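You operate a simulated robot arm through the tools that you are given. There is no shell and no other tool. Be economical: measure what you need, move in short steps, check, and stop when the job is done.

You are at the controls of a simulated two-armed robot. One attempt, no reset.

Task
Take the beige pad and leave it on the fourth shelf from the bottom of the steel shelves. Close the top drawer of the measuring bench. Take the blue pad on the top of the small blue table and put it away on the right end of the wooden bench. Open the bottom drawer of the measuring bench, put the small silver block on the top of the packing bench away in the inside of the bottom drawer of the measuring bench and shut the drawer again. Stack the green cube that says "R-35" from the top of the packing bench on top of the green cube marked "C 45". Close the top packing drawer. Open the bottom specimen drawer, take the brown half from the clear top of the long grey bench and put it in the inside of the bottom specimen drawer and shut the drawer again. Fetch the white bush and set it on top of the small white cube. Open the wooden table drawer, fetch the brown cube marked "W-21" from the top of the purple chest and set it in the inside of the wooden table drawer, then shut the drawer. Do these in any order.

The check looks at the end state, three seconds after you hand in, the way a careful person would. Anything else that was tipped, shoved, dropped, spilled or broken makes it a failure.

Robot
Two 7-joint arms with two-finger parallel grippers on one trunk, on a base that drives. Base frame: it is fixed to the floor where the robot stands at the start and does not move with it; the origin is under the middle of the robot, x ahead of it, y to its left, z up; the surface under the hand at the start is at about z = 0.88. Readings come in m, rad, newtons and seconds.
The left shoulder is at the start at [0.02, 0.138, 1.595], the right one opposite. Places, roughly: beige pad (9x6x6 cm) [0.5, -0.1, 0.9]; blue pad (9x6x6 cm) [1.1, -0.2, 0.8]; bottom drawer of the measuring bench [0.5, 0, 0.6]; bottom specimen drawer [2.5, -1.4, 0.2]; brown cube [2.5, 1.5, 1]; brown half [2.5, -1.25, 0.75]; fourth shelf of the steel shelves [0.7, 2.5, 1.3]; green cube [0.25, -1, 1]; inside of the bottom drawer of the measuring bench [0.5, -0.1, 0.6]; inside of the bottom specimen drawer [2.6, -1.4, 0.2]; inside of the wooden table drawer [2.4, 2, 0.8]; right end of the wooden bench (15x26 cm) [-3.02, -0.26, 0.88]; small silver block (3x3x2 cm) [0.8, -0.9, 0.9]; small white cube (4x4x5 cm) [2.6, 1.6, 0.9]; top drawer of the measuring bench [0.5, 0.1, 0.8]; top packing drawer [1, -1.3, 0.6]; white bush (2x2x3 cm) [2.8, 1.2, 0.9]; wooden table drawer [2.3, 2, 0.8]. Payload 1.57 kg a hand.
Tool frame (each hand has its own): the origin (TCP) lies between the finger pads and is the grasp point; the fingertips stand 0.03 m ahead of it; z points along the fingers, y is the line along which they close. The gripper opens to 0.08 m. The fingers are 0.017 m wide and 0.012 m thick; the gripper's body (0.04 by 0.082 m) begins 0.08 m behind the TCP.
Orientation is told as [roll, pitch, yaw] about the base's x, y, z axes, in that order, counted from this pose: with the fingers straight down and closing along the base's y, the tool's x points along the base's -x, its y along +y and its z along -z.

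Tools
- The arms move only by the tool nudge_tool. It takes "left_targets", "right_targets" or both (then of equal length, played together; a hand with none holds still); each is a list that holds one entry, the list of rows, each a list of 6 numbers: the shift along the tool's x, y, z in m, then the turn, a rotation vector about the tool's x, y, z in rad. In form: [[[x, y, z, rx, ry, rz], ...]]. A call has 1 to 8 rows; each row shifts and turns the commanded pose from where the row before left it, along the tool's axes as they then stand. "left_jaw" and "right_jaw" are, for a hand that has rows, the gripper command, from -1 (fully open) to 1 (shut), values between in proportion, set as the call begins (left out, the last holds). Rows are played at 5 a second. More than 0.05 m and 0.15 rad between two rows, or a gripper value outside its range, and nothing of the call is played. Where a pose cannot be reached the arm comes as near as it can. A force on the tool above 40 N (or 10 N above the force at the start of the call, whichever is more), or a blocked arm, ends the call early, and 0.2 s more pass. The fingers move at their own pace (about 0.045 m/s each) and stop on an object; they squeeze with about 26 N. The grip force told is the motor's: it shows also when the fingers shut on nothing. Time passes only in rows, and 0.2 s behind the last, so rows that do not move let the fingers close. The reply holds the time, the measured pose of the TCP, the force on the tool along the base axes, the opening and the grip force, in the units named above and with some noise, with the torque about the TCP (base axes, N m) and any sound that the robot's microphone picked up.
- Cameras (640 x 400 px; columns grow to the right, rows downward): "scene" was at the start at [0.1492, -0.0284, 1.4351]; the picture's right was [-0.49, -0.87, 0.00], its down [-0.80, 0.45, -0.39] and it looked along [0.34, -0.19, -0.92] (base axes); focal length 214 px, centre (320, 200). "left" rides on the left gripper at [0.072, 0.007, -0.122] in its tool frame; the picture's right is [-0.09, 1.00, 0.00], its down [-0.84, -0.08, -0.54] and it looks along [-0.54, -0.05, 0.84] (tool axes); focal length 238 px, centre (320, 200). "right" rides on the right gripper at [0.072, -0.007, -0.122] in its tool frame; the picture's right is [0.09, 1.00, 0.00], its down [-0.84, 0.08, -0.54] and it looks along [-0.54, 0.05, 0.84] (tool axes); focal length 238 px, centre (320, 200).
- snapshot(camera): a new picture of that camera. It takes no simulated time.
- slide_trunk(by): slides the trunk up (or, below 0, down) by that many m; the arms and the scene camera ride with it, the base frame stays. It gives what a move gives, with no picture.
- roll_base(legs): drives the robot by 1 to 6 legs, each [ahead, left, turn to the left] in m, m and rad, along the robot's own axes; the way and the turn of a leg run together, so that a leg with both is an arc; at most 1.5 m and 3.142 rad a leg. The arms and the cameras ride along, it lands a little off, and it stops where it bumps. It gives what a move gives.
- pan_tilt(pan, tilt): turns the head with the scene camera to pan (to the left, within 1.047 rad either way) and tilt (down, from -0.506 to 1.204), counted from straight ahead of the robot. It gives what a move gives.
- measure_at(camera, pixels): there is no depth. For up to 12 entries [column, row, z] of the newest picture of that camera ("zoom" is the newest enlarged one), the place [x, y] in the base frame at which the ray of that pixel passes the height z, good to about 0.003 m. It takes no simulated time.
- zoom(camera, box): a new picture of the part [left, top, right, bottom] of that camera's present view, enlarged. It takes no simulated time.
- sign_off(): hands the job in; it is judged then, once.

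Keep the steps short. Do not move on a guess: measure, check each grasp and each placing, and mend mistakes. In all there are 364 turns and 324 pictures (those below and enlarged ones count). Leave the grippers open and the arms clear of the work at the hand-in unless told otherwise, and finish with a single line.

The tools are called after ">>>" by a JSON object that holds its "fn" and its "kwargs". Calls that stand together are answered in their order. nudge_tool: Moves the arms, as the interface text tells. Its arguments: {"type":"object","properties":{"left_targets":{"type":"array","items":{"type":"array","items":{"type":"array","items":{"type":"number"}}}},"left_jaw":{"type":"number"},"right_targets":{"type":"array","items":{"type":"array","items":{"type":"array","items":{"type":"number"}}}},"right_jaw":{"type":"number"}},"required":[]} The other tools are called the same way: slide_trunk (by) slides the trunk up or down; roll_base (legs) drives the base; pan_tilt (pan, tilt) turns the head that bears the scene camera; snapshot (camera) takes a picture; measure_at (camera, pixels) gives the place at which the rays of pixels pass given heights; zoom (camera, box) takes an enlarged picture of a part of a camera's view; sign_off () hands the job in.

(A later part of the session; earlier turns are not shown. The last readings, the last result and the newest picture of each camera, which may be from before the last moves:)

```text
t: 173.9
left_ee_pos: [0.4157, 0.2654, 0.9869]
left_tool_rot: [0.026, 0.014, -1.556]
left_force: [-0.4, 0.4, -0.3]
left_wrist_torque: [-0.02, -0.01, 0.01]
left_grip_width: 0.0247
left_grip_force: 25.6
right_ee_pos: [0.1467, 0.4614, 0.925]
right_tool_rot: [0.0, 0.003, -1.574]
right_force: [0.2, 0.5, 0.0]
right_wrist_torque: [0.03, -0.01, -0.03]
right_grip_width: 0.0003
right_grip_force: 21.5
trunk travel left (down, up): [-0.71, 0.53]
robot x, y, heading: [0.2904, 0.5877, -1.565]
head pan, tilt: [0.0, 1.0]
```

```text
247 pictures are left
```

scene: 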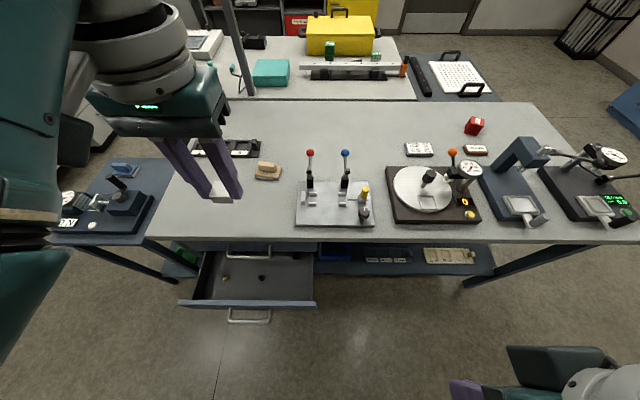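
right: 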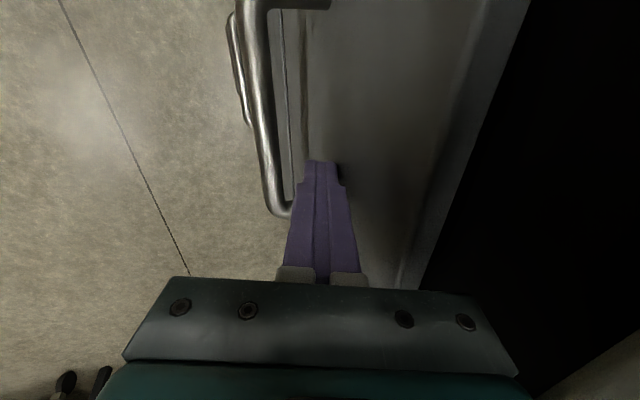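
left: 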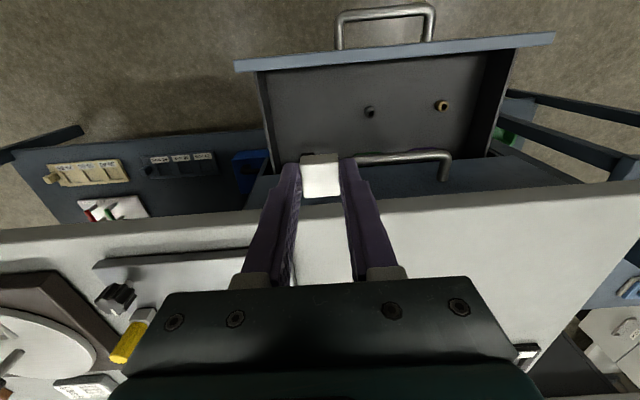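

Drawer floor ≈0.58, front top ≈0.70. Lower trunk 0.14 and the left arm in steps to TCP z≈0.65.

>>> {"fn": "slide_trunk", "kwargs": {"by": -0.14}}

>>> {"fn": "nudge_tool", "kwargs": {"left_targets": [[[0, 0, 0.05, 0, 0, 0], [0, 0, 0.05, 0, 0, 0], [0, 0, 0.05, 0, 0, 0], [0, 0, 0.04, 0, 0, 0]]]}}

>>> {"fn": "snapshot", "kwargs": {"camera": "left"}}

>>> {"fn": "pan_tilt", "kwargs": {"pan": 0.5, "tilt": 0.9}}

>>> {"fn": "snapshot", "kwargs": {"camera": "scene"}}

```text
t: 175.6
left_ee_pos: [0.4168, 0.2648, 0.8461]
left_tool_rot: [0.026, 0.013, -1.556]
left_force: [-0.5, -0.7, -0.1]
left_wrist_torque: [0.02, 0.04, -0.02]
left_grip_width: 0.0244
left_grip_force: 25.4
right_ee_pos: [0.1462, 0.4613, 0.7846]
right_tool_rot: [0.0, 0.003, -1.57]
right_force: [0.4, 0.2, -0.5]
right_wrist_torque: [-0.02, 0.02, 0.01]
right_grip_width: 0.0
right_grip_force: 21.1
trunk travel left (down, up): [-0.57, 0.67]
robot x, y, heading: [0.2889, 0.5902, -1.559]
head pan, tilt: [0.0, 1.0]
```

```text
t: 176.6
left_ee_pos: [0.421, 0.2632, 0.6532]
left_tool_rot: [0.025, 0.009, -1.557]
left_force: [-0.1, 0.0, 0.1]
left_wrist_torque: [-0.02, -0.04, -0.01]
left_grip_width: 0.0249
left_grip_force: 25.8
right_ee_pos: [0.1473, 0.4617, 0.7848]
right_tool_rot: [-0.001, 0.004, -1.572]
right_force: [0.4, -0.9, 0.2]
right_wrist_torque: [0.02, -0.02, -0.02]
right_grip_width: 0.0
right_grip_force: 20.8
trunk travel left (down, up): [-0.57, 0.67]
robot x, y, heading: [0.2912, 0.584, -1.565]
head pan, tilt: [0.0, 1.0]
```

```text
246 pictures are left
```

left: 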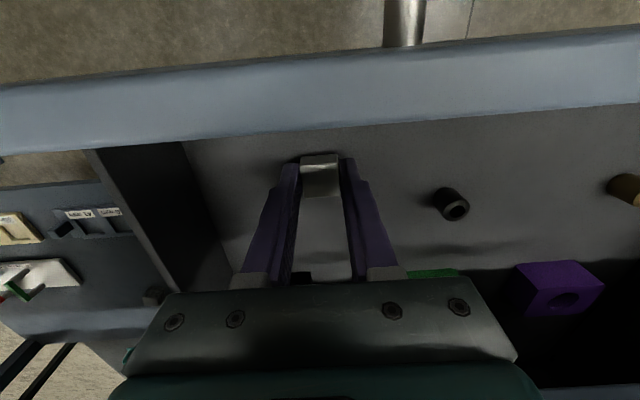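

```text
t: 177.5
left_ee_pos: [0.4211, 0.2648, 0.6531]
left_tool_rot: [0.023, 0.012, -1.556]
left_force: [0.2, 0.6, -0.5]
left_wrist_torque: [0.01, 0.0, 0.02]
left_grip_width: 0.0249
left_grip_force: 26.3
right_ee_pos: [0.1467, 0.4615, 0.7845]
right_tool_rot: [-0.002, 0.003, -1.574]
right_force: [0.5, 1.2, -0.1]
right_wrist_torque: [0.0, 0.03, 0.0]
right_grip_width: 0.0
right_grip_force: 21.2
trunk travel left (down, up): [-0.57, 0.67]
robot x, y, heading: [0.2871, 0.5871, -1.561]
head pan, tilt: [0.499, 0.901]
```

```text
245 pictures are left
```

scene: 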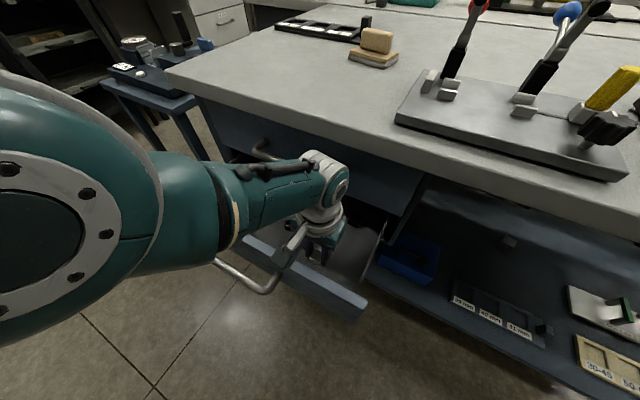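

Inside the drawer; lower gently to contact.

>>> {"fn": "nudge_tool", "kwargs": {"left_targets": [[[0, 0, 0.012, 0, 0, 0], [0, 0, 0.01, 0, 0, 0]]]}}

>>> {"fn": "snapshot", "kwargs": {"camera": "left"}}

>>> {"fn": "zoom", "kwargs": {"camera": "scene", "box": [200, 140, 400, 300]}}

```text
t: 178.1
left_ee_pos: [0.4213, 0.2693, 0.643]
left_tool_rot: [0.021, 0.009, -1.558]
left_force: [-5.2, -1.3, 26.5]
left_wrist_torque: [-0.11, 0.37, -0.07]
left_grip_width: 0.0252
left_grip_force: 26.0
left hand out of reach, approached as far as the arm can: row 1, 2
right_ee_pos: [0.1458, 0.4597, 0.7849]
right_tool_rot: [0.0, 0.004, -1.572]
right_force: [-0.9, -0.2, 0.0]
right_wrist_torque: [0.0, 0.0, -0.01]
right_grip_width: 0.0001
right_grip_force: 21.4
trunk travel left (down, up): [-0.57, 0.67]
robot x, y, heading: [0.2894, 0.5872, -1.561]
head pan, tilt: [0.499, 0.901]
```

```text
244 pictures are left
```

left: 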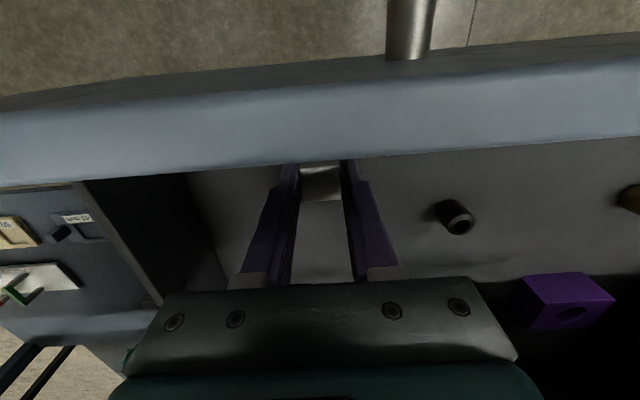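

```text
2.50 times, centred on (300, 220) of scene
```

zoom: 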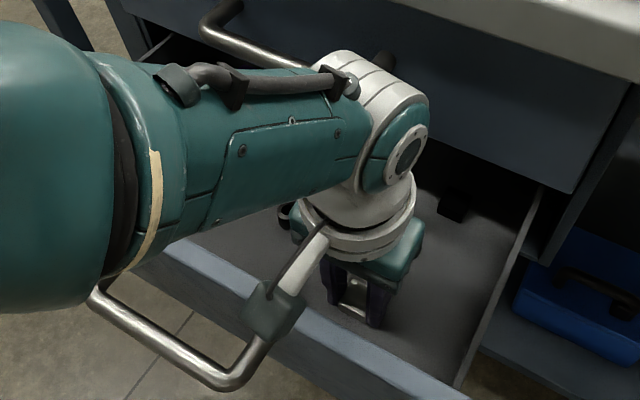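

Contact (26 N, no moment, so it's the block on the floor). Release and lift.

>>> {"fn": "nudge_tool", "kwargs": {"left_targets": [[[0, 0, -0.005, 0, 0, 0], [0, 0, 0, 0, 0, 0]]], "left_jaw": 0.1}}

>>> {"fn": "nudge_tool", "kwargs": {"left_targets": [[[0, 0, -0.05, 0, 0, 0], [0, 0, -0.05, 0, 0, 0], [0, 0, -0.05, 0, 0, 0], [0, 0, -0.05, 0, 0, 0]]]}}

>>> {"fn": "snapshot", "kwargs": {"camera": "left"}}

```text
t: 178.7
left_ee_pos: [0.424, 0.2737, 0.6473]
left_tool_rot: [0.025, 0.016, -1.559]
left_force: [0.1, 0.3, 0.5]
left_wrist_torque: [-0.01, -0.01, -0.01]
left_grip_width: 0.036
left_grip_force: 0.0
right_ee_pos: [0.1473, 0.4618, 0.7839]
right_tool_rot: [0.0, 0.002, -1.572]
right_force: [0.1, -0.3, 0.0]
right_wrist_torque: [0.02, -0.05, 0.0]
right_grip_width: 0.0002
right_grip_force: 20.9
trunk travel left (down, up): [-0.57, 0.67]
robot x, y, heading: [0.2884, 0.5878, -1.561]
head pan, tilt: [0.499, 0.901]
```

```text
t: 179.9
left_ee_pos: [0.4525, 0.2742, 0.8422]
left_tool_rot: [0.107, 0.016, -1.542]
left_force: [-0.7, 0.1, 0.3]
left_wrist_torque: [0.02, 0.0, -0.03]
left_grip_width: 0.0363
left_grip_force: 0.1
right_ee_pos: [0.1468, 0.4624, 0.7854]
right_tool_rot: [0.001, 0.002, -1.573]
right_force: [-0.1, 0.3, -0.1]
right_wrist_torque: [0.04, -0.01, -0.01]
right_grip_width: 0.0
right_grip_force: 21.2
trunk travel left (down, up): [-0.57, 0.67]
robot x, y, heading: [0.2891, 0.5856, -1.563]
head pan, tilt: [0.499, 0.901]
stopped in row 4 (left hand): the arm was blocked; the commanded pose is now the measured one
```

```text
242 pictures are left
```

left: 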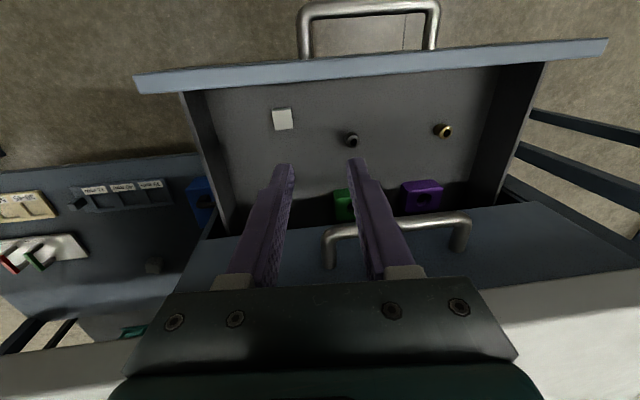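

Block rests in the drawer at (283,118). Back off, then tilt the closed left fingers forward and lower in front of the handle.

>>> {"fn": "roll_base", "kwargs": {"legs": [[-0.22, 0.08, 0]]}}

>>> {"fn": "nudge_tool", "kwargs": {"left_targets": [[[0, 0, 0.02, 0.05, 0, 0], [0, 0, 0.05, 0.05, 0, 0], [0, 0, 0.05, 0, 0, 0], [0, 0, 0.04, 0, -0.13, 0], [0, 0, 0, 0, -0.13, 0], [0, 0, 0, 0, -0.13, 0], [0, 0, 0, 0, 0, 0]]], "left_jaw": 1}}

>>> {"fn": "snapshot", "kwargs": {"camera": "left"}}

```text
t: 181.7
left_ee_pos: [0.5289, 0.4985, 0.8423]
left_tool_rot: [0.107, 0.017, -1.543]
left_force: [-0.3, 0.1, -0.1]
left_wrist_torque: [0.01, 0.01, 0.02]
left_grip_width: 0.036
left_grip_force: 0.1
right_ee_pos: [0.2237, 0.6838, 0.7844]
right_tool_rot: [0.0, 0.004, -1.573]
right_force: [0.2, 0.1, 0.6]
right_wrist_torque: [0.02, 0.0, 0.01]
right_grip_width: 0.0
right_grip_force: 21.1
trunk travel left (down, up): [-0.57, 0.67]
robot x, y, heading: [0.3701, 0.8074, -1.566]
head pan, tilt: [0.499, 0.901]
```

```text
t: 183.3
left_ee_pos: [0.5333, 0.5, 0.6804]
left_tool_rot: [0.008, -0.374, -1.545]
left_force: [-0.2, -0.7, -0.1]
left_wrist_torque: [-0.04, -0.01, 0.0]
left_grip_width: 0.0001
left_grip_force: 21.5
right_ee_pos: [0.2225, 0.6825, 0.7852]
right_tool_rot: [-0.001, 0.003, -1.573]
right_force: [0.5, 1.0, 0.5]
right_wrist_torque: [0.0, -0.03, -0.03]
right_grip_width: 0.0
right_grip_force: 21.4
trunk travel left (down, up): [-0.57, 0.67]
robot x, y, heading: [0.3651, 0.8126, -1.561]
head pan, tilt: [0.499, 0.901]
```

```text
241 pictures are left
```

left: 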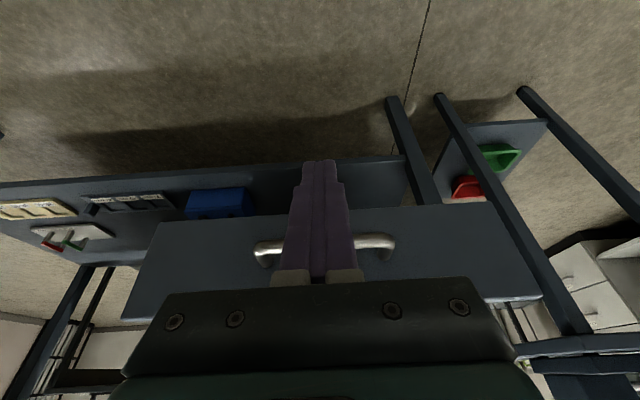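

>>> {"fn": "roll_base", "kwargs": {"legs": [[0.25, 0, 0]]}}

>>> {"fn": "snapshot", "kwargs": {"camera": "left"}}

```text
t: 185.1
left_ee_pos: [0.5398, 0.2536, 0.6812]
left_tool_rot: [0.007, -0.373, -1.538]
left_force: [-0.1, -0.2, -0.1]
left_wrist_torque: [0.03, 0.0, 0.03]
left_grip_width: 0.0002
left_grip_force: 21.1
right_ee_pos: [0.2284, 0.4329, 0.7847]
right_tool_rot: [0.001, 0.002, -1.564]
right_force: [0.9, 0.3, -1.0]
right_wrist_torque: [0.02, -0.03, -0.03]
right_grip_width: 0.0
right_grip_force: 21.6
trunk travel left (down, up): [-0.57, 0.67]
robot x, y, heading: [0.3685, 0.5586, -1.559]
head pan, tilt: [0.499, 0.901]
```

```text
240 pictures are left
```

left: 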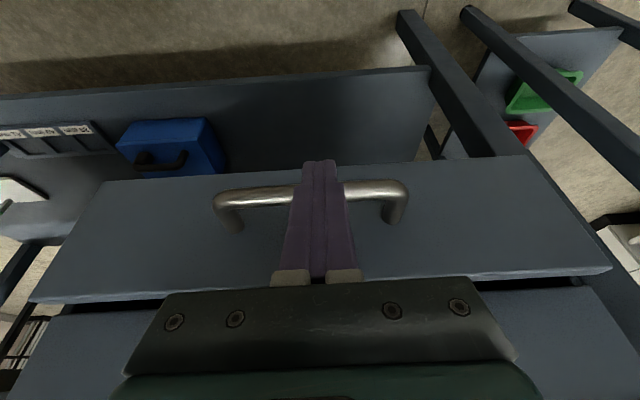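

>>> {"fn": "nudge_tool", "kwargs": {"left_targets": [[[-0.0186, 0, 0.0073, 0, 0, 0], [-0.0186, 0, 0.0073, 0, 0, 0], [-0.014, 0, 0.0055, 0, 0, 0], [-0.014, 0, 0.0055, 0, 0, 0], [-0.014, 0, 0.0055, 0, 0, 0]]]}}

>>> {"fn": "snapshot", "kwargs": {"camera": "left"}}

```text
t: 186.0
left_ee_pos: [0.5404, 0.2142, 0.6685]
left_tool_rot: [0.008, -0.32, -1.534]
left_force: [0.6, 15.0, -7.6]
left_wrist_torque: [0.31, 0.2, -0.12]
left_grip_width: 0.0004
left_grip_force: 21.8
right_ee_pos: [0.228, 0.4385, 0.7841]
right_tool_rot: [0.001, 0.006, -1.562]
right_force: [0.8, -0.8, -0.7]
right_wrist_torque: [-0.02, -0.02, -0.01]
right_grip_width: 0.0002
right_grip_force: 21.9
trunk travel left (down, up): [-0.57, 0.67]
robot x, y, heading: [0.369, 0.5644, -1.55]
head pan, tilt: [0.499, 0.901]
stopped in row 4 (left hand): the force on the tool passed its limit at 77 N (the readings are from after the stop); the commanded pose is now the measured one
```

```text
239 pictures are left
```

left: 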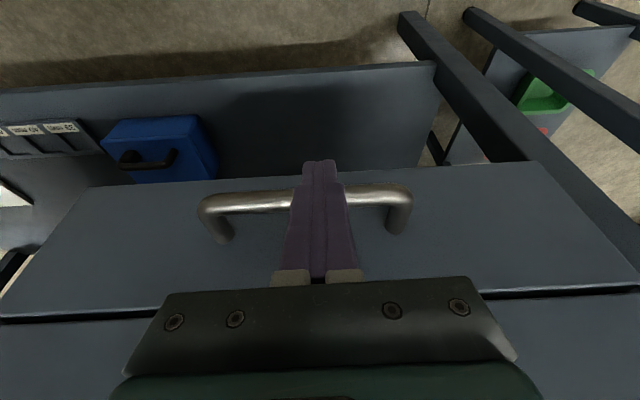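

Closed (77 N hard stop). Back off, raise trunk, turn to face -x and go to the east side of the beige pad.

>>> {"fn": "roll_base", "kwargs": {"legs": [[-0.2, 0, 0]]}}

>>> {"fn": "slide_trunk", "kwargs": {"by": 0.4}}

>>> {"fn": "roll_base", "kwargs": {"legs": [[0, 0, -1.59], [-0.48, 0, 0], [0, 0.65, 0]]}}

>>> {"fn": "pan_tilt", "kwargs": {"pan": 0.1, "tilt": 1.0}}

>>> {"fn": "snapshot", "kwargs": {"camera": "scene"}}

```text
t: 187.6
left_ee_pos: [0.5378, 0.4045, 0.6752]
left_tool_rot: [0.005, -0.342, -1.538]
left_force: [0.0, -0.3, 0.2]
left_wrist_torque: [-0.02, -0.05, 0.0]
left_grip_width: 0.0
left_grip_force: 21.5
right_ee_pos: [0.2248, 0.6355, 0.7845]
right_tool_rot: [0.0, 0.004, -1.568]
right_force: [-0.1, -0.2, -0.5]
right_wrist_torque: [-0.04, -0.01, 0.02]
right_grip_width: 0.0
right_grip_force: 21.7
trunk travel left (down, up): [-0.57, 0.67]
robot x, y, heading: [0.3655, 0.7604, -1.555]
head pan, tilt: [0.499, 0.901]
```

```text
t: 191.5
left_ee_pos: [0.5369, 0.4043, 1.0743]
left_tool_rot: [0.008, -0.342, -1.54]
left_force: [-1.4, -0.5, -0.4]
left_wrist_torque: [0.01, 0.01, -0.02]
left_grip_width: 0.0
left_grip_force: 21.3
right_ee_pos: [0.2242, 0.6342, 1.1846]
right_tool_rot: [-0.001, 0.004, -1.566]
right_force: [0.2, 0.2, 0.1]
right_wrist_torque: [0.01, -0.02, -0.02]
right_grip_width: 0.0002
right_grip_force: 21.1
trunk travel left (down, up): [-0.97, 0.27]
robot x, y, heading: [0.369, 0.7634, -1.552]
head pan, tilt: [0.499, 0.901]
```

```text
t: 201.3
left_ee_pos: [0.4952, -0.0348, 1.0752]
left_tool_rot: [0.006, -0.342, -3.103]
left_force: [-0.5, -0.2, 0.4]
left_wrist_torque: [0.03, -0.04, 0.01]
left_grip_width: 0.0001
left_grip_force: 21.2
right_ee_pos: [0.725, 0.2789, 1.1856]
right_tool_rot: [-0.001, 0.005, -3.132]
right_force: [0.9, 0.4, -0.3]
right_wrist_torque: [-0.01, 0.02, 0.01]
right_grip_width: 0.0002
right_grip_force: 21.6
trunk travel left (down, up): [-0.97, 0.27]
robot x, y, heading: [0.8514, 0.1391, -3.117]
head pan, tilt: [0.499, 0.901]
```

```text
t: 202.1
left_ee_pos: [0.4946, -0.0359, 1.0749]
left_tool_rot: [0.006, -0.342, -3.103]
left_force: [0.0, 0.7, 0.3]
left_wrist_torque: [-0.01, -0.01, 0.05]
left_grip_width: 0.0
left_grip_force: 21.2
right_ee_pos: [0.7242, 0.2772, 1.1845]
right_tool_rot: [-0.001, 0.005, -3.13]
right_force: [0.5, -0.3, 0.1]
right_wrist_torque: [0.02, 0.0, -0.04]
right_grip_width: 0.0001
right_grip_force: 21.0
trunk travel left (down, up): [-0.97, 0.27]
robot x, y, heading: [0.8481, 0.1369, -3.12]
head pan, tilt: [0.099, 1.0]
```

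```text
238 pictures are left
```

scene: 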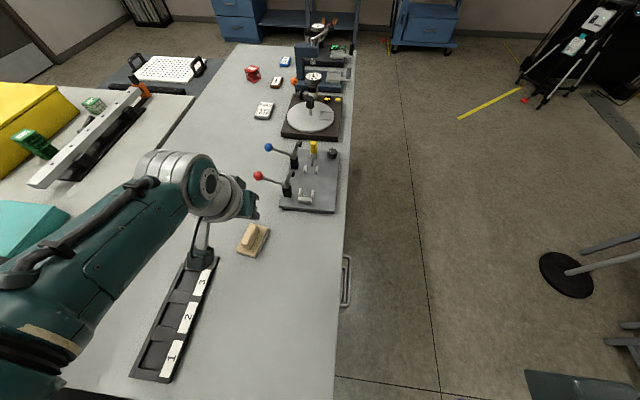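

>>> {"fn": "zoom", "kwargs": {"camera": "scene", "box": [215, 205, 295, 270]}}

>>> {"fn": "nudge_tool", "kwargs": {"left_targets": [[[0, 0, 0, 0, -0.13, 0], [0, 0, 0, 0, -0.13, 0], [0, 0, 0, 0, -0.13, 0], [0, 0, 0, 0, 0, 0]]], "left_jaw": -1}}

>>> {"fn": "snapshot", "kwargs": {"camera": "left"}}

```text
6.15 times, centred on (255, 238) of scene
```

zoom: 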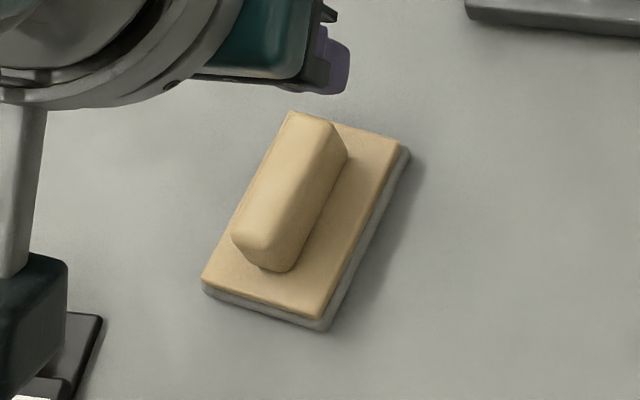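

```text
t: 203.1
left_ee_pos: [0.4953, -0.0352, 1.0744]
left_tool_rot: [0.009, -0.734, -3.107]
left_force: [-0.5, 0.2, -0.4]
left_wrist_torque: [0.0, 0.0, 0.01]
left_grip_width: 0.0797
left_grip_force: 0.1
right_ee_pos: [0.7241, 0.2789, 1.1842]
right_tool_rot: [-0.001, 0.004, -3.131]
right_force: [-0.6, -0.2, 0.6]
right_wrist_torque: [-0.02, -0.02, -0.01]
right_grip_width: 0.0
right_grip_force: 20.8
trunk travel left (down, up): [-0.97, 0.27]
robot x, y, heading: [0.851, 0.137, -3.118]
head pan, tilt: [0.099, 1.0]
```

```text
236 pictures are left
```

left: 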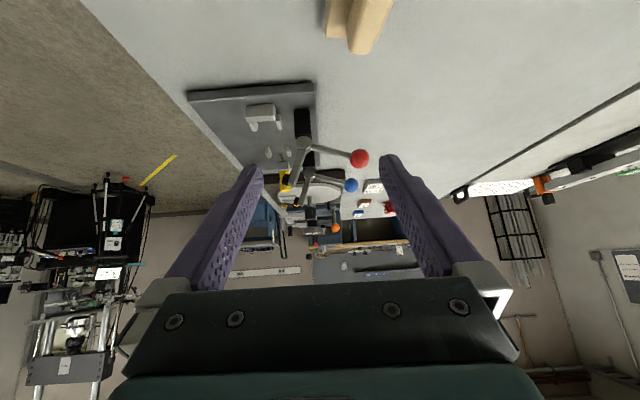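

>>> {"fn": "measure_at", "kwargs": {"camera": "zoom", "pixels": [[292, 112, 0.94], [333, 122, 0.94], [278, 248, 0.94], [232, 235, 0.94], [203, 277, 0.9], [318, 317, 0.9], [405, 147, 0.9], [326, 330, 0.88], [408, 160, 0.88], [204, 290, 0.88], [275, 270, 0.905], [347, 155, 0.905]]}}

```text
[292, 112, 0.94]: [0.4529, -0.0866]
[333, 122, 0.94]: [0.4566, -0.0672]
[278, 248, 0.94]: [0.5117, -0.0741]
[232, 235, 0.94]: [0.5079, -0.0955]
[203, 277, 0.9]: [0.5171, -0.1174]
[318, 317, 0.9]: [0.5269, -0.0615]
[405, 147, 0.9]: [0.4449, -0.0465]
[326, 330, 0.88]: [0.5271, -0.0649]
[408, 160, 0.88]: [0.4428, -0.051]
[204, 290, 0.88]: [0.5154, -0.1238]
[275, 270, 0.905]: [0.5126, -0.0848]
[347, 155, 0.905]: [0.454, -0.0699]
```

Pad centre (0.482,-0.081), ridge yaw ≈-0.14, top 0.94, base top ≈0.905. Yaw the hand to match, shift base to be above it.

>>> {"fn": "nudge_tool", "kwargs": {"left_targets": [[[0, 0, 0, 0.058, 0, 0.064], [0, 0, 0, 0.058, 0, 0.064], [0, 0, 0, 0, 0, 0]]]}}

>>> {"fn": "roll_base", "kwargs": {"legs": [[0.013, 0.046, 0]]}}

>>> {"fn": "snapshot", "kwargs": {"camera": "left"}}

```text
t: 203.9
left_ee_pos: [0.4958, -0.0373, 1.0745]
left_tool_rot: [0.008, -0.733, 3.005]
left_force: [0.1, -0.6, 0.4]
left_wrist_torque: [-0.03, 0.02, 0.04]
left_grip_width: 0.08
left_grip_force: 0.0
right_ee_pos: [0.7239, 0.2778, 1.1851]
right_tool_rot: [0.0, 0.003, -3.131]
right_force: [0.3, 0.9, 0.5]
right_wrist_torque: [0.04, 0.01, 0.05]
right_grip_width: 0.0
right_grip_force: 21.3
trunk travel left (down, up): [-0.97, 0.27]
robot x, y, heading: [0.8511, 0.1353, -3.119]
head pan, tilt: [0.099, 1.0]
```

```text
t: 204.9
left_ee_pos: [0.4827, -0.0836, 1.0743]
left_tool_rot: [0.008, -0.73, 3.006]
left_force: [0.6, 0.4, 0.3]
left_wrist_torque: [0.03, -0.01, -0.02]
left_grip_width: 0.0801
left_grip_force: 0.0
right_ee_pos: [0.7125, 0.2301, 1.1849]
right_tool_rot: [0.001, 0.005, -3.13]
right_force: [0.2, 0.4, 0.8]
right_wrist_torque: [-0.02, 0.0, -0.02]
right_grip_width: 0.0001
right_grip_force: 21.8
trunk travel left (down, up): [-0.97, 0.27]
robot x, y, heading: [0.8412, 0.0902, -3.121]
head pan, tilt: [0.099, 1.0]
```

```text
235 pictures are left
```

left: 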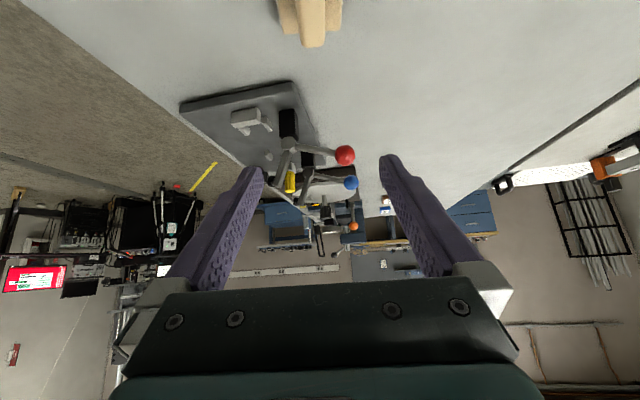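

Lower by the trunk 0.12.

>>> {"fn": "slide_trunk", "kwargs": {"by": -0.12}}

>>> {"fn": "snapshot", "kwargs": {"camera": "left"}}

>>> {"fn": "zoom", "kwargs": {"camera": "scene", "box": [160, 160, 320, 290]}}

```text
t: 206.4
left_ee_pos: [0.4837, -0.0844, 0.9547]
left_tool_rot: [0.005, -0.732, 3.006]
left_force: [0.1, 0.5, -0.5]
left_wrist_torque: [0.02, 0.0, -0.01]
left_grip_width: 0.08
left_grip_force: 0.2
right_ee_pos: [0.7119, 0.23, 1.0646]
right_tool_rot: [-0.002, 0.003, -3.13]
right_force: [-0.5, -0.4, -0.5]
right_wrist_torque: [0.0, -0.02, 0.01]
right_grip_width: 0.0002
right_grip_force: 21.3
trunk travel left (down, up): [-0.85, 0.39]
robot x, y, heading: [0.844, 0.0902, -3.119]
head pan, tilt: [0.099, 1.0]
```

```text
234 pictures are left
```

left: 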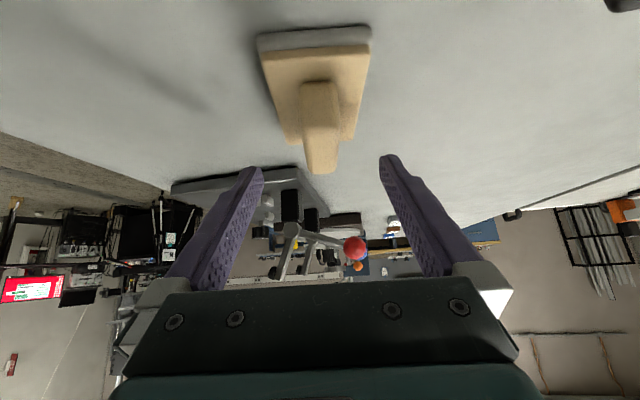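

```text
3.08 times, centred on (240, 225) of scene
```

zoom: 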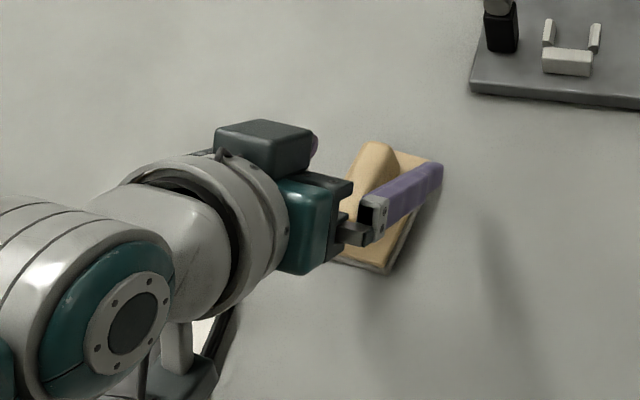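

>>> {"fn": "slide_trunk", "kwargs": {"by": -0.021}}

>>> {"fn": "snapshot", "kwargs": {"camera": "left"}}

```text
t: 207.0
left_ee_pos: [0.4839, -0.083, 0.933]
left_tool_rot: [0.007, -0.732, 3.006]
left_force: [0.2, 0.1, 0.1]
left_wrist_torque: [0.03, 0.01, -0.05]
left_grip_width: 0.08
left_grip_force: 0.1
right_ee_pos: [0.7121, 0.2311, 1.0441]
right_tool_rot: [-0.001, 0.003, -3.13]
right_force: [-0.1, 0.1, -0.1]
right_wrist_torque: [-0.02, 0.01, 0.0]
right_grip_width: 0.0
right_grip_force: 20.9
trunk travel left (down, up): [-0.829, 0.411]
robot x, y, heading: [0.8446, 0.0904, -3.118]
head pan, tilt: [0.099, 1.0]
```

```text
232 pictures are left
```

left: 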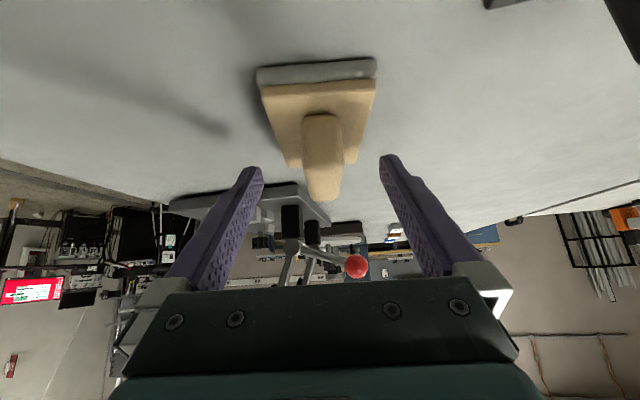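

The ridge lies between the fingers (image is upside down). Close.

>>> {"fn": "slide_trunk", "kwargs": {"by": -0.004}}

>>> {"fn": "nudge_tool", "kwargs": {"left_targets": [[[0, 0, 0, 0, 0, 0], [0, 0, 0, 0, 0, 0], [0, 0, 0, 0, 0, 0], [0, 0, 0, 0, 0, 0], [0, 0, 0, 0, 0, 0]]], "left_jaw": 1}}

>>> {"fn": "snapshot", "kwargs": {"camera": "left"}}

```text
t: 207.6
left_ee_pos: [0.4842, -0.0827, 0.9281]
left_tool_rot: [0.005, -0.732, 3.005]
left_force: [-1.0, -0.2, 0.6]
left_wrist_torque: [0.0, -0.02, 0.02]
left_grip_width: 0.0799
left_grip_force: 0.1
right_ee_pos: [0.7137, 0.2309, 1.0397]
right_tool_rot: [0.0, 0.003, -3.129]
right_force: [0.5, 0.2, 0.1]
right_wrist_torque: [0.0, -0.04, 0.02]
right_grip_width: 0.0001
right_grip_force: 21.3
trunk travel left (down, up): [-0.825, 0.415]
robot x, y, heading: [0.8416, 0.09, -3.114]
head pan, tilt: [0.099, 1.0]
```

```text
t: 208.8
left_ee_pos: [0.4838, -0.0828, 0.9294]
left_tool_rot: [0.007, -0.731, 3.006]
left_force: [0.5, -0.7, 0.1]
left_wrist_torque: [0.02, -0.01, 0.0]
left_grip_width: 0.0213
left_grip_force: 26.1
right_ee_pos: [0.7135, 0.2294, 1.0411]
right_tool_rot: [0.001, 0.002, -3.129]
right_force: [-0.1, -0.4, 0.3]
right_wrist_torque: [-0.01, -0.02, -0.01]
right_grip_width: 0.0001
right_grip_force: 21.4
trunk travel left (down, up): [-0.825, 0.415]
robot x, y, heading: [0.8378, 0.0864, -3.117]
head pan, tilt: [0.099, 1.0]
```

```text
231 pictures are left
```

left: 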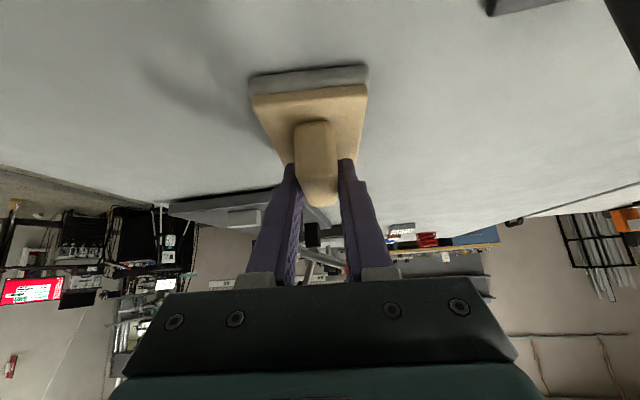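

Gripped (2.1 cm). Lift 0.4, then drive toward the shelves.

>>> {"fn": "slide_trunk", "kwargs": {"by": 0.4}}

>>> {"fn": "roll_base", "kwargs": {"legs": [[-0.55, -0.3, 0], [0, -1.5, 0]]}}

>>> {"fn": "pan_tilt", "kwargs": {"pan": -0.3, "tilt": 0.4}}

>>> {"fn": "snapshot", "kwargs": {"camera": "scene"}}

>>> {"fn": "snapshot", "kwargs": {"camera": "left"}}

```text
t: 212.6
left_ee_pos: [0.4845, -0.0845, 1.3297]
left_tool_rot: [0.008, -0.733, 3.006]
left_force: [-0.2, -0.4, -0.8]
left_wrist_torque: [0.03, 0.0, -0.02]
left_grip_width: 0.0213
left_grip_force: 26.1
right_ee_pos: [0.7123, 0.2305, 1.4389]
right_tool_rot: [-0.001, 0.005, -3.129]
right_force: [0.4, -0.1, 0.2]
right_wrist_torque: [0.01, -0.03, -0.03]
right_grip_width: 0.0
right_grip_force: 21.5
trunk travel left (down, up): [-1.225, 0.015]
robot x, y, heading: [0.8392, 0.09, -3.119]
head pan, tilt: [0.099, 1.0]
```

```text
t: 223.1
left_ee_pos: [0.9852, 1.7194, 1.3298]
left_tool_rot: [0.006, -0.732, 3.01]
left_force: [0.3, -0.3, -0.5]
left_wrist_torque: [-0.01, 0.01, -0.01]
left_grip_width: 0.0214
left_grip_force: 25.9
right_ee_pos: [1.2129, 2.0344, 1.4405]
right_tool_rot: [0.0, 0.004, -3.128]
right_force: [1.2, -0.5, -0.4]
right_wrist_torque: [-0.01, -0.02, 0.0]
right_grip_width: 0.0003
right_grip_force: 21.0
trunk travel left (down, up): [-1.225, 0.015]
robot x, y, heading: [1.3424, 1.894, -3.117]
head pan, tilt: [0.099, 1.0]
```

```text
t: 224.1
left_ee_pos: [0.9859, 1.7207, 1.3286]
left_tool_rot: [0.008, -0.732, 3.009]
left_force: [-0.6, -0.3, 0.0]
left_wrist_torque: [-0.01, -0.03, -0.03]
left_grip_width: 0.0211
left_grip_force: 26.2
right_ee_pos: [1.2146, 2.0343, 1.439]
right_tool_rot: [-0.002, 0.004, -3.127]
right_force: [-0.3, 0.0, 0.5]
right_wrist_torque: [0.02, 0.03, -0.03]
right_grip_width: 0.0
right_grip_force: 21.4
trunk travel left (down, up): [-1.225, 0.015]
robot x, y, heading: [1.3438, 1.8937, -3.115]
head pan, tilt: [-0.3, 0.4]
```

```text
230 pictures are left
```

scene: 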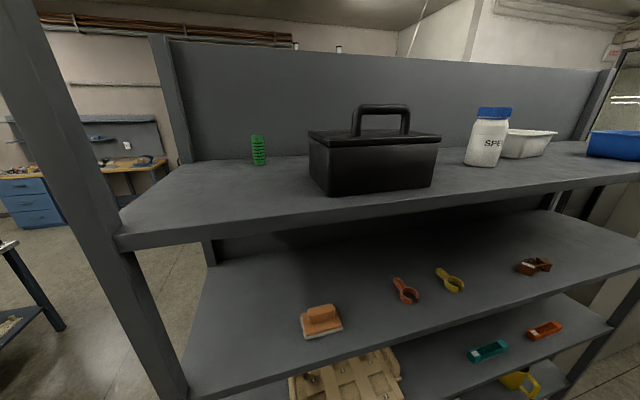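

```text
229 pictures are left
```

left: 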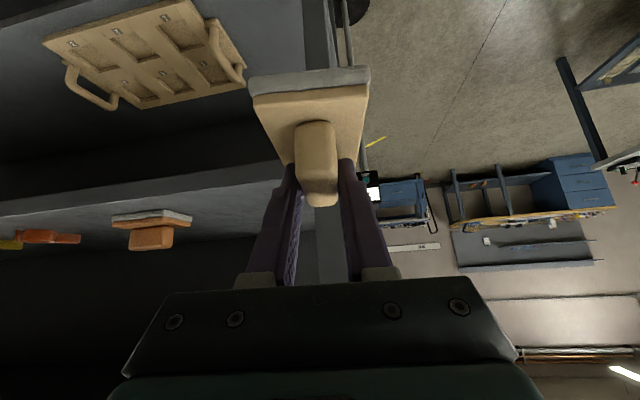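

>>> {"fn": "measure_at", "kwargs": {"camera": "scene", "pixels": [[322, 330, 1.3], [190, 397, 1.3], [640, 265, 1.3], [210, 270, 1.3], [405, 295, 1.3], [120, 245, 1.68], [640, 170, 1.68], [450, 283, 1.3]]}}

>>> {"fn": "pan_tilt", "kwargs": {"pan": -0.2, "tilt": 0.8}}

>>> {"fn": "snapshot", "kwargs": {"camera": "scene"}}

```text
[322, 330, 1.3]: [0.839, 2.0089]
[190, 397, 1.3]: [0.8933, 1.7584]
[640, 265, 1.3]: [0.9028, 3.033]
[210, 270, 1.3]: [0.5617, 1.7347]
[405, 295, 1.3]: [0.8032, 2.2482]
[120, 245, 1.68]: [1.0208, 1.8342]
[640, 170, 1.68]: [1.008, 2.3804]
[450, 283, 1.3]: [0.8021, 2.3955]
```

```text
t: 224.9
left_ee_pos: [0.9864, 1.7194, 1.3287]
left_tool_rot: [0.007, -0.731, 3.008]
left_force: [0.1, -0.4, -0.3]
left_wrist_torque: [0.04, -0.01, -0.01]
left_grip_width: 0.0211
left_grip_force: 26.3
right_ee_pos: [1.2139, 2.0343, 1.44]
right_tool_rot: [-0.001, 0.003, -3.128]
right_force: [0.2, -0.3, 0.3]
right_wrist_torque: [0.01, 0.02, 0.02]
right_grip_width: 0.0
right_grip_force: 21.0
trunk travel left (down, up): [-1.225, 0.015]
robot x, y, heading: [1.3413, 1.895, -3.114]
head pan, tilt: [-0.201, 0.799]
```

```text
228 pictures are left
```

scene: 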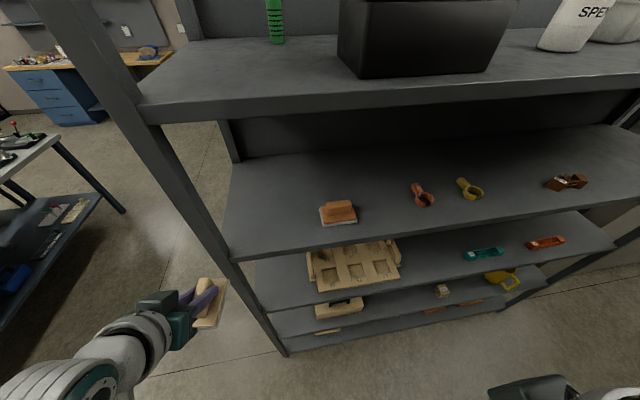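

>>> {"fn": "measure_at", "kwargs": {"camera": "scene", "pixels": [[323, 227, 1.3], [357, 222, 1.3], [323, 227, 1.34], [357, 222, 1.34], [423, 195, 1.3], [472, 190, 1.3], [567, 183, 1.3], [235, 258, 1.3], [630, 190, 1.3]]}}

>>> {"fn": "zoom", "kwargs": {"camera": "left", "box": [80, 180, 240, 280]}}

```text
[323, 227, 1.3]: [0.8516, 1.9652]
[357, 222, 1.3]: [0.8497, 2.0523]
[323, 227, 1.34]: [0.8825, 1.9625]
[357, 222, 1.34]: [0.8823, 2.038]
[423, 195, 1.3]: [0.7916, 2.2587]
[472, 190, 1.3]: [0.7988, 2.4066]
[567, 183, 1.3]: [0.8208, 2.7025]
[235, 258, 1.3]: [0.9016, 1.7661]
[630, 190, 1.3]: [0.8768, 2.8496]
```

```text
4.00 times, centred on (160, 230) of left
```

zoom: 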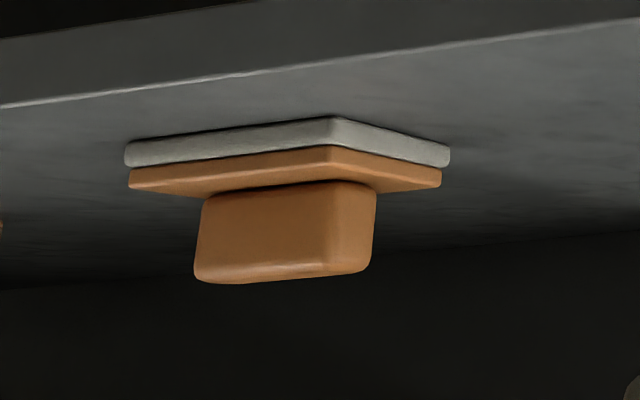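

>>> {"fn": "measure_at", "kwargs": {"camera": "left", "pixels": [[163, 209.3, 1.28], [163, 209.3, 1.3], [111, 216, 1.28], [111, 216, 1.3], [192, 217, 1.28], [192, 217, 1.3]]}}

```text
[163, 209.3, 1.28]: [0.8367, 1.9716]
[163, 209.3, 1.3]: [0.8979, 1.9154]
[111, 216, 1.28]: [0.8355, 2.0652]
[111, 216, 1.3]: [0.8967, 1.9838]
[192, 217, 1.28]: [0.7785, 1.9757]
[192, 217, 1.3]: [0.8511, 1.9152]
```

Shelf 4 surface triangulates to z≈1.281; free spot at y≈2.55. Raise the hand 4.5 cm and strafe.

>>> {"fn": "slide_trunk", "kwargs": {"by": 0.014}}

>>> {"fn": "nudge_tool", "kwargs": {"left_targets": [[[-0.01, 0, -0.011, 0, 0, 0], [-0.01, 0, -0.011, 0, 0, 0]]]}}

>>> {"fn": "roll_base", "kwargs": {"legs": [[-0.03, -0.825, 0]]}}

>>> {"fn": "snapshot", "kwargs": {"camera": "scene"}}

>>> {"fn": "snapshot", "kwargs": {"camera": "left"}}

```text
t: 225.6
left_ee_pos: [0.9858, 1.7192, 1.3437]
left_tool_rot: [0.007, -0.731, 3.011]
left_force: [0.6, -0.2, -0.7]
left_wrist_torque: [0.02, 0.02, 0.0]
left_grip_width: 0.0213
left_grip_force: 26.4
right_ee_pos: [1.2142, 2.0347, 1.4539]
right_tool_rot: [0.0, 0.003, -3.127]
right_force: [0.5, -0.2, -0.8]
right_wrist_torque: [-0.02, 0.0, -0.02]
right_grip_width: 0.0001
right_grip_force: 21.2
trunk travel left (down, up): [-1.239, 0.001]
robot x, y, heading: [1.3405, 1.8932, -3.117]
head pan, tilt: [-0.201, 0.799]
```

```text
t: 226.2
left_ee_pos: [0.9855, 1.7218, 1.3718]
left_tool_rot: [0.009, -0.732, 3.011]
left_force: [0.3, -0.2, 0.2]
left_wrist_torque: [0.0, 0.01, -0.01]
left_grip_width: 0.021
left_grip_force: 26.0
right_ee_pos: [1.2139, 2.0351, 1.4539]
right_tool_rot: [0.0, 0.003, -3.129]
right_force: [-0.2, -0.9, 0.1]
right_wrist_torque: [0.01, 0.01, 0.04]
right_grip_width: 0.0
right_grip_force: 21.5
trunk travel left (down, up): [-1.239, 0.001]
robot x, y, heading: [1.3407, 1.8937, -3.117]
head pan, tilt: [-0.201, 0.799]
```

```text
t: 230.5
left_ee_pos: [0.9939, 2.5443, 1.3709]
left_tool_rot: [0.008, -0.731, 3.009]
left_force: [-0.8, 0.6, -0.2]
left_wrist_torque: [-0.03, 0.0, -0.01]
left_grip_width: 0.0212
left_grip_force: 26.4
right_ee_pos: [1.2233, 2.8573, 1.4537]
right_tool_rot: [0.0, 0.003, -3.127]
right_force: [0.8, -0.6, 0.0]
right_wrist_torque: [0.01, 0.01, -0.05]
right_grip_width: 0.0
right_grip_force: 21.7
trunk travel left (down, up): [-1.239, 0.001]
robot x, y, heading: [1.3512, 2.7158, -3.118]
head pan, tilt: [-0.201, 0.799]
```

```text
226 pictures are left
```

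scene: 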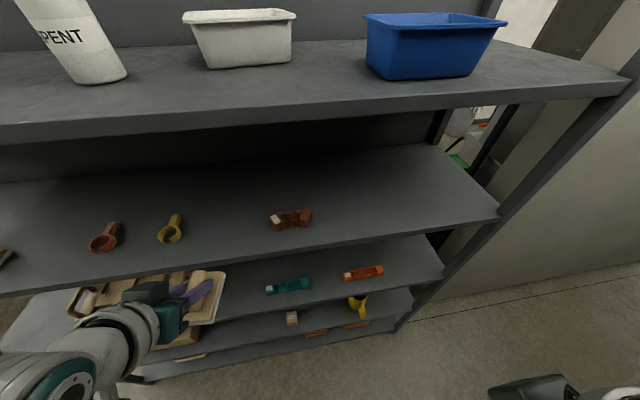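

```text
225 pictures are left
```

left: 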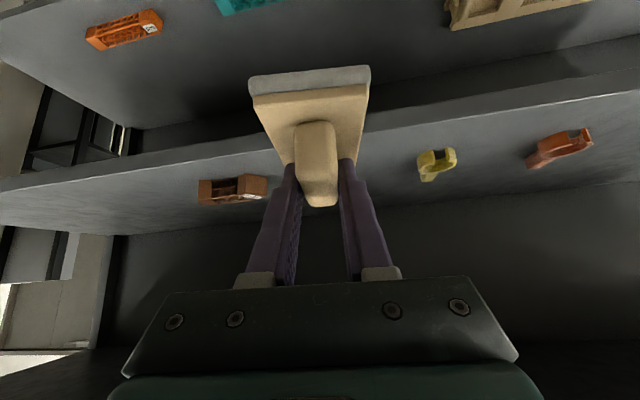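

Drive forward 0.17 over the shelf.

>>> {"fn": "roll_base", "kwargs": {"legs": [[0.172, 0, 0]]}}

>>> {"fn": "snapshot", "kwargs": {"camera": "scene"}}

>>> {"fn": "snapshot", "kwargs": {"camera": "left"}}

```text
t: 232.0
left_ee_pos: [0.8241, 2.5386, 1.3721]
left_tool_rot: [0.007, -0.73, 3.009]
left_force: [-0.8, 0.2, -0.3]
left_wrist_torque: [0.0, 0.0, -0.03]
left_grip_width: 0.0212
left_grip_force: 25.6
right_ee_pos: [1.0515, 2.8524, 1.4536]
right_tool_rot: [0.0, 0.004, -3.127]
right_force: [0.8, -0.2, 0.1]
right_wrist_torque: [0.0, 0.01, 0.0]
right_grip_width: 0.0001
right_grip_force: 22.0
trunk travel left (down, up): [-1.239, 0.001]
robot x, y, heading: [1.1762, 2.7128, -3.117]
head pan, tilt: [-0.201, 0.799]
```

```text
224 pictures are left
```

scene: 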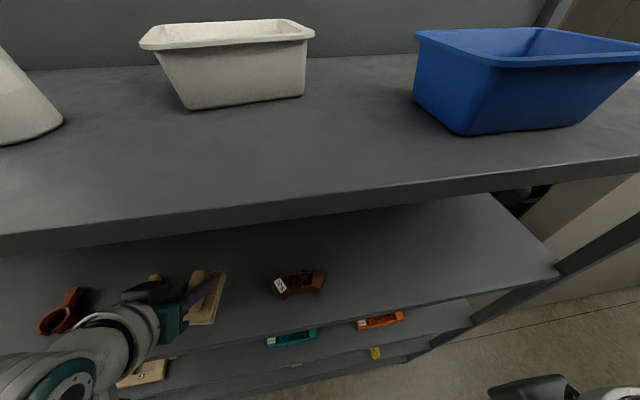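

```text
223 pictures are left
```

left: 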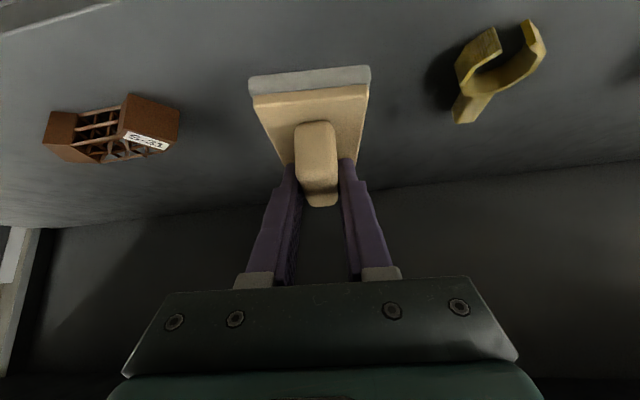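

Lower with the trunk.

>>> {"fn": "slide_trunk", "kwargs": {"by": -0.034}}

>>> {"fn": "slide_trunk", "kwargs": {"by": -0.006}}

>>> {"fn": "snapshot", "kwargs": {"camera": "left"}}

```text
t: 232.8
left_ee_pos: [0.8248, 2.5384, 1.3378]
left_tool_rot: [0.007, -0.732, 3.01]
left_force: [-0.8, -0.1, -0.7]
left_wrist_torque: [0.03, -0.01, -0.01]
left_grip_width: 0.0213
left_grip_force: 25.5
right_ee_pos: [1.0515, 2.8516, 1.4195]
right_tool_rot: [0.001, 0.006, -3.128]
right_force: [0.0, -0.3, -0.2]
right_wrist_torque: [-0.01, -0.03, -0.02]
right_grip_width: 0.0004
right_grip_force: 21.2
trunk travel left (down, up): [-1.205, 0.035]
robot x, y, heading: [1.1773, 2.7106, -3.115]
head pan, tilt: [-0.201, 0.799]
```

```text
t: 233.3
left_ee_pos: [0.8237, 2.5382, 1.3325]
left_tool_rot: [0.006, -0.732, 3.009]
left_force: [0.1, -0.7, -0.8]
left_wrist_torque: [0.04, 0.03, 0.01]
left_grip_width: 0.021
left_grip_force: 26.4
right_ee_pos: [1.052, 2.8526, 1.4147]
right_tool_rot: [0.0, 0.002, -3.129]
right_force: [-0.2, -0.5, 0.3]
right_wrist_torque: [-0.04, 0.0, 0.0]
right_grip_width: 0.0001
right_grip_force: 21.3
trunk travel left (down, up): [-1.199, 0.041]
robot x, y, heading: [1.1848, 2.711, -3.116]
head pan, tilt: [-0.201, 0.799]
```

```text
222 pictures are left
```

left: 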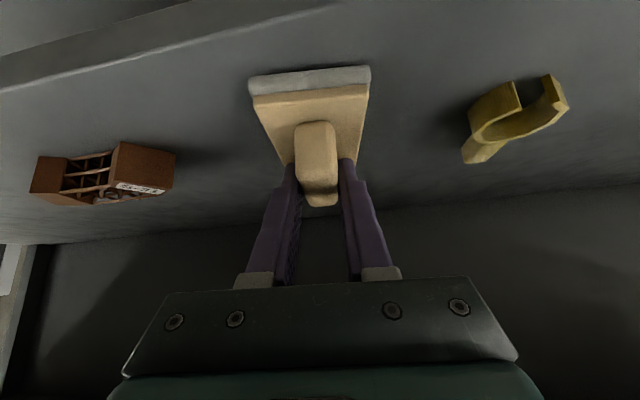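

Not yet touching; go down in 3 mm steps with the arm until force shows.

>>> {"fn": "nudge_tool", "kwargs": {"left_targets": [[[0.002, 0, 0.0022, 0, 0, 0], [0.002, 0, 0.0022, 0, 0, 0], [0, 0, 0, 0, 0, 0]]]}}

```text
t: 234.1
left_ee_pos: [0.8215, 2.5395, 1.3285]
left_tool_rot: [0.01, -0.739, 3.008]
left_force: [6.7, 1.0, 23.1]
left_wrist_torque: [0.12, 0.04, -0.05]
left_grip_width: 0.0213
left_grip_force: 26.2
right_ee_pos: [1.0521, 2.8518, 1.4127]
right_tool_rot: [0.002, 0.002, -3.128]
right_force: [-0.8, -0.5, -0.2]
right_wrist_torque: [-0.02, 0.04, -0.02]
right_grip_width: 0.0002
right_grip_force: 21.1
trunk travel left (down, up): [-1.199, 0.041]
robot x, y, heading: [1.18, 2.7098, -3.112]
head pan, tilt: [-0.201, 0.799]
```

Contact 23 N. Open and retract along the fingers.

>>> {"fn": "nudge_tool", "kwargs": {"left_targets": [[[-0.001, 0, -0.001, 0, 0, 0], [0, 0, 0, 0, 0, 0], [0, 0, 0, 0, 0, 0], [0, 0, 0, 0, 0, 0]]], "left_jaw": -0.2}}

>>> {"fn": "nudge_tool", "kwargs": {"left_targets": [[[0, 0, -0.02, 0, 0, 0], [0, 0, -0.02, 0, 0, 0], [0, 0, -0.02, 0, 0, 0]]]}}

>>> {"fn": "roll_base", "kwargs": {"legs": [[-0.25, 0, 0]]}}

>>> {"fn": "snapshot", "kwargs": {"camera": "scene"}}

```text
t: 235.1
left_ee_pos: [0.8249, 2.5389, 1.328]
left_tool_rot: [0.008, -0.732, 3.009]
left_force: [0.2, -0.3, 1.0]
left_wrist_torque: [0.01, -0.01, -0.03]
left_grip_width: 0.048
left_grip_force: 0.1
right_ee_pos: [1.0518, 2.8528, 1.4138]
right_tool_rot: [-0.001, 0.003, -3.126]
right_force: [0.4, 0.5, -0.2]
right_wrist_torque: [-0.02, 0.0, -0.02]
right_grip_width: 0.0002
right_grip_force: 21.4
trunk travel left (down, up): [-1.199, 0.041]
robot x, y, heading: [1.1785, 2.7097, -3.118]
head pan, tilt: [-0.201, 0.799]
```

```text
t: 235.9
left_ee_pos: [0.8634, 2.5336, 1.3736]
left_tool_rot: [0.007, -0.732, 3.01]
left_force: [-0.6, -0.7, -0.5]
left_wrist_torque: [0.0, 0.03, -0.04]
left_grip_width: 0.0479
left_grip_force: 0.1
right_ee_pos: [1.0522, 2.8521, 1.4141]
right_tool_rot: [0.002, 0.001, -3.126]
right_force: [0.3, 0.4, -0.3]
right_wrist_torque: [0.0, -0.01, -0.02]
right_grip_width: 0.0001
right_grip_force: 21.2
trunk travel left (down, up): [-1.199, 0.041]
robot x, y, heading: [1.1827, 2.7146, -3.119]
head pan, tilt: [-0.201, 0.799]
```

```text
t: 237.8
left_ee_pos: [1.1128, 2.5415, 1.3734]
left_tool_rot: [0.007, -0.73, 3.009]
left_force: [0.3, -0.3, -1.1]
left_wrist_torque: [0.01, -0.02, -0.03]
left_grip_width: 0.0481
left_grip_force: 0.1
right_ee_pos: [1.301, 2.8594, 1.4134]
right_tool_rot: [0.001, 0.002, -3.128]
right_force: [-0.1, 0.9, -0.2]
right_wrist_torque: [-0.02, -0.02, -0.04]
right_grip_width: 0.0001
right_grip_force: 21.2
trunk travel left (down, up): [-1.199, 0.041]
robot x, y, heading: [1.4277, 2.7204, -3.112]
head pan, tilt: [-0.201, 0.799]
```

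```text
221 pictures are left
```

scene: 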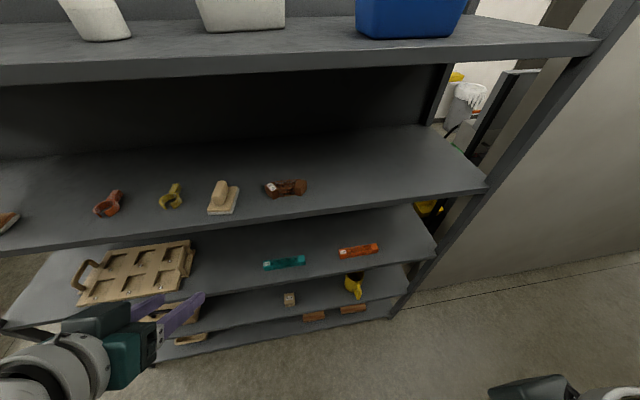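

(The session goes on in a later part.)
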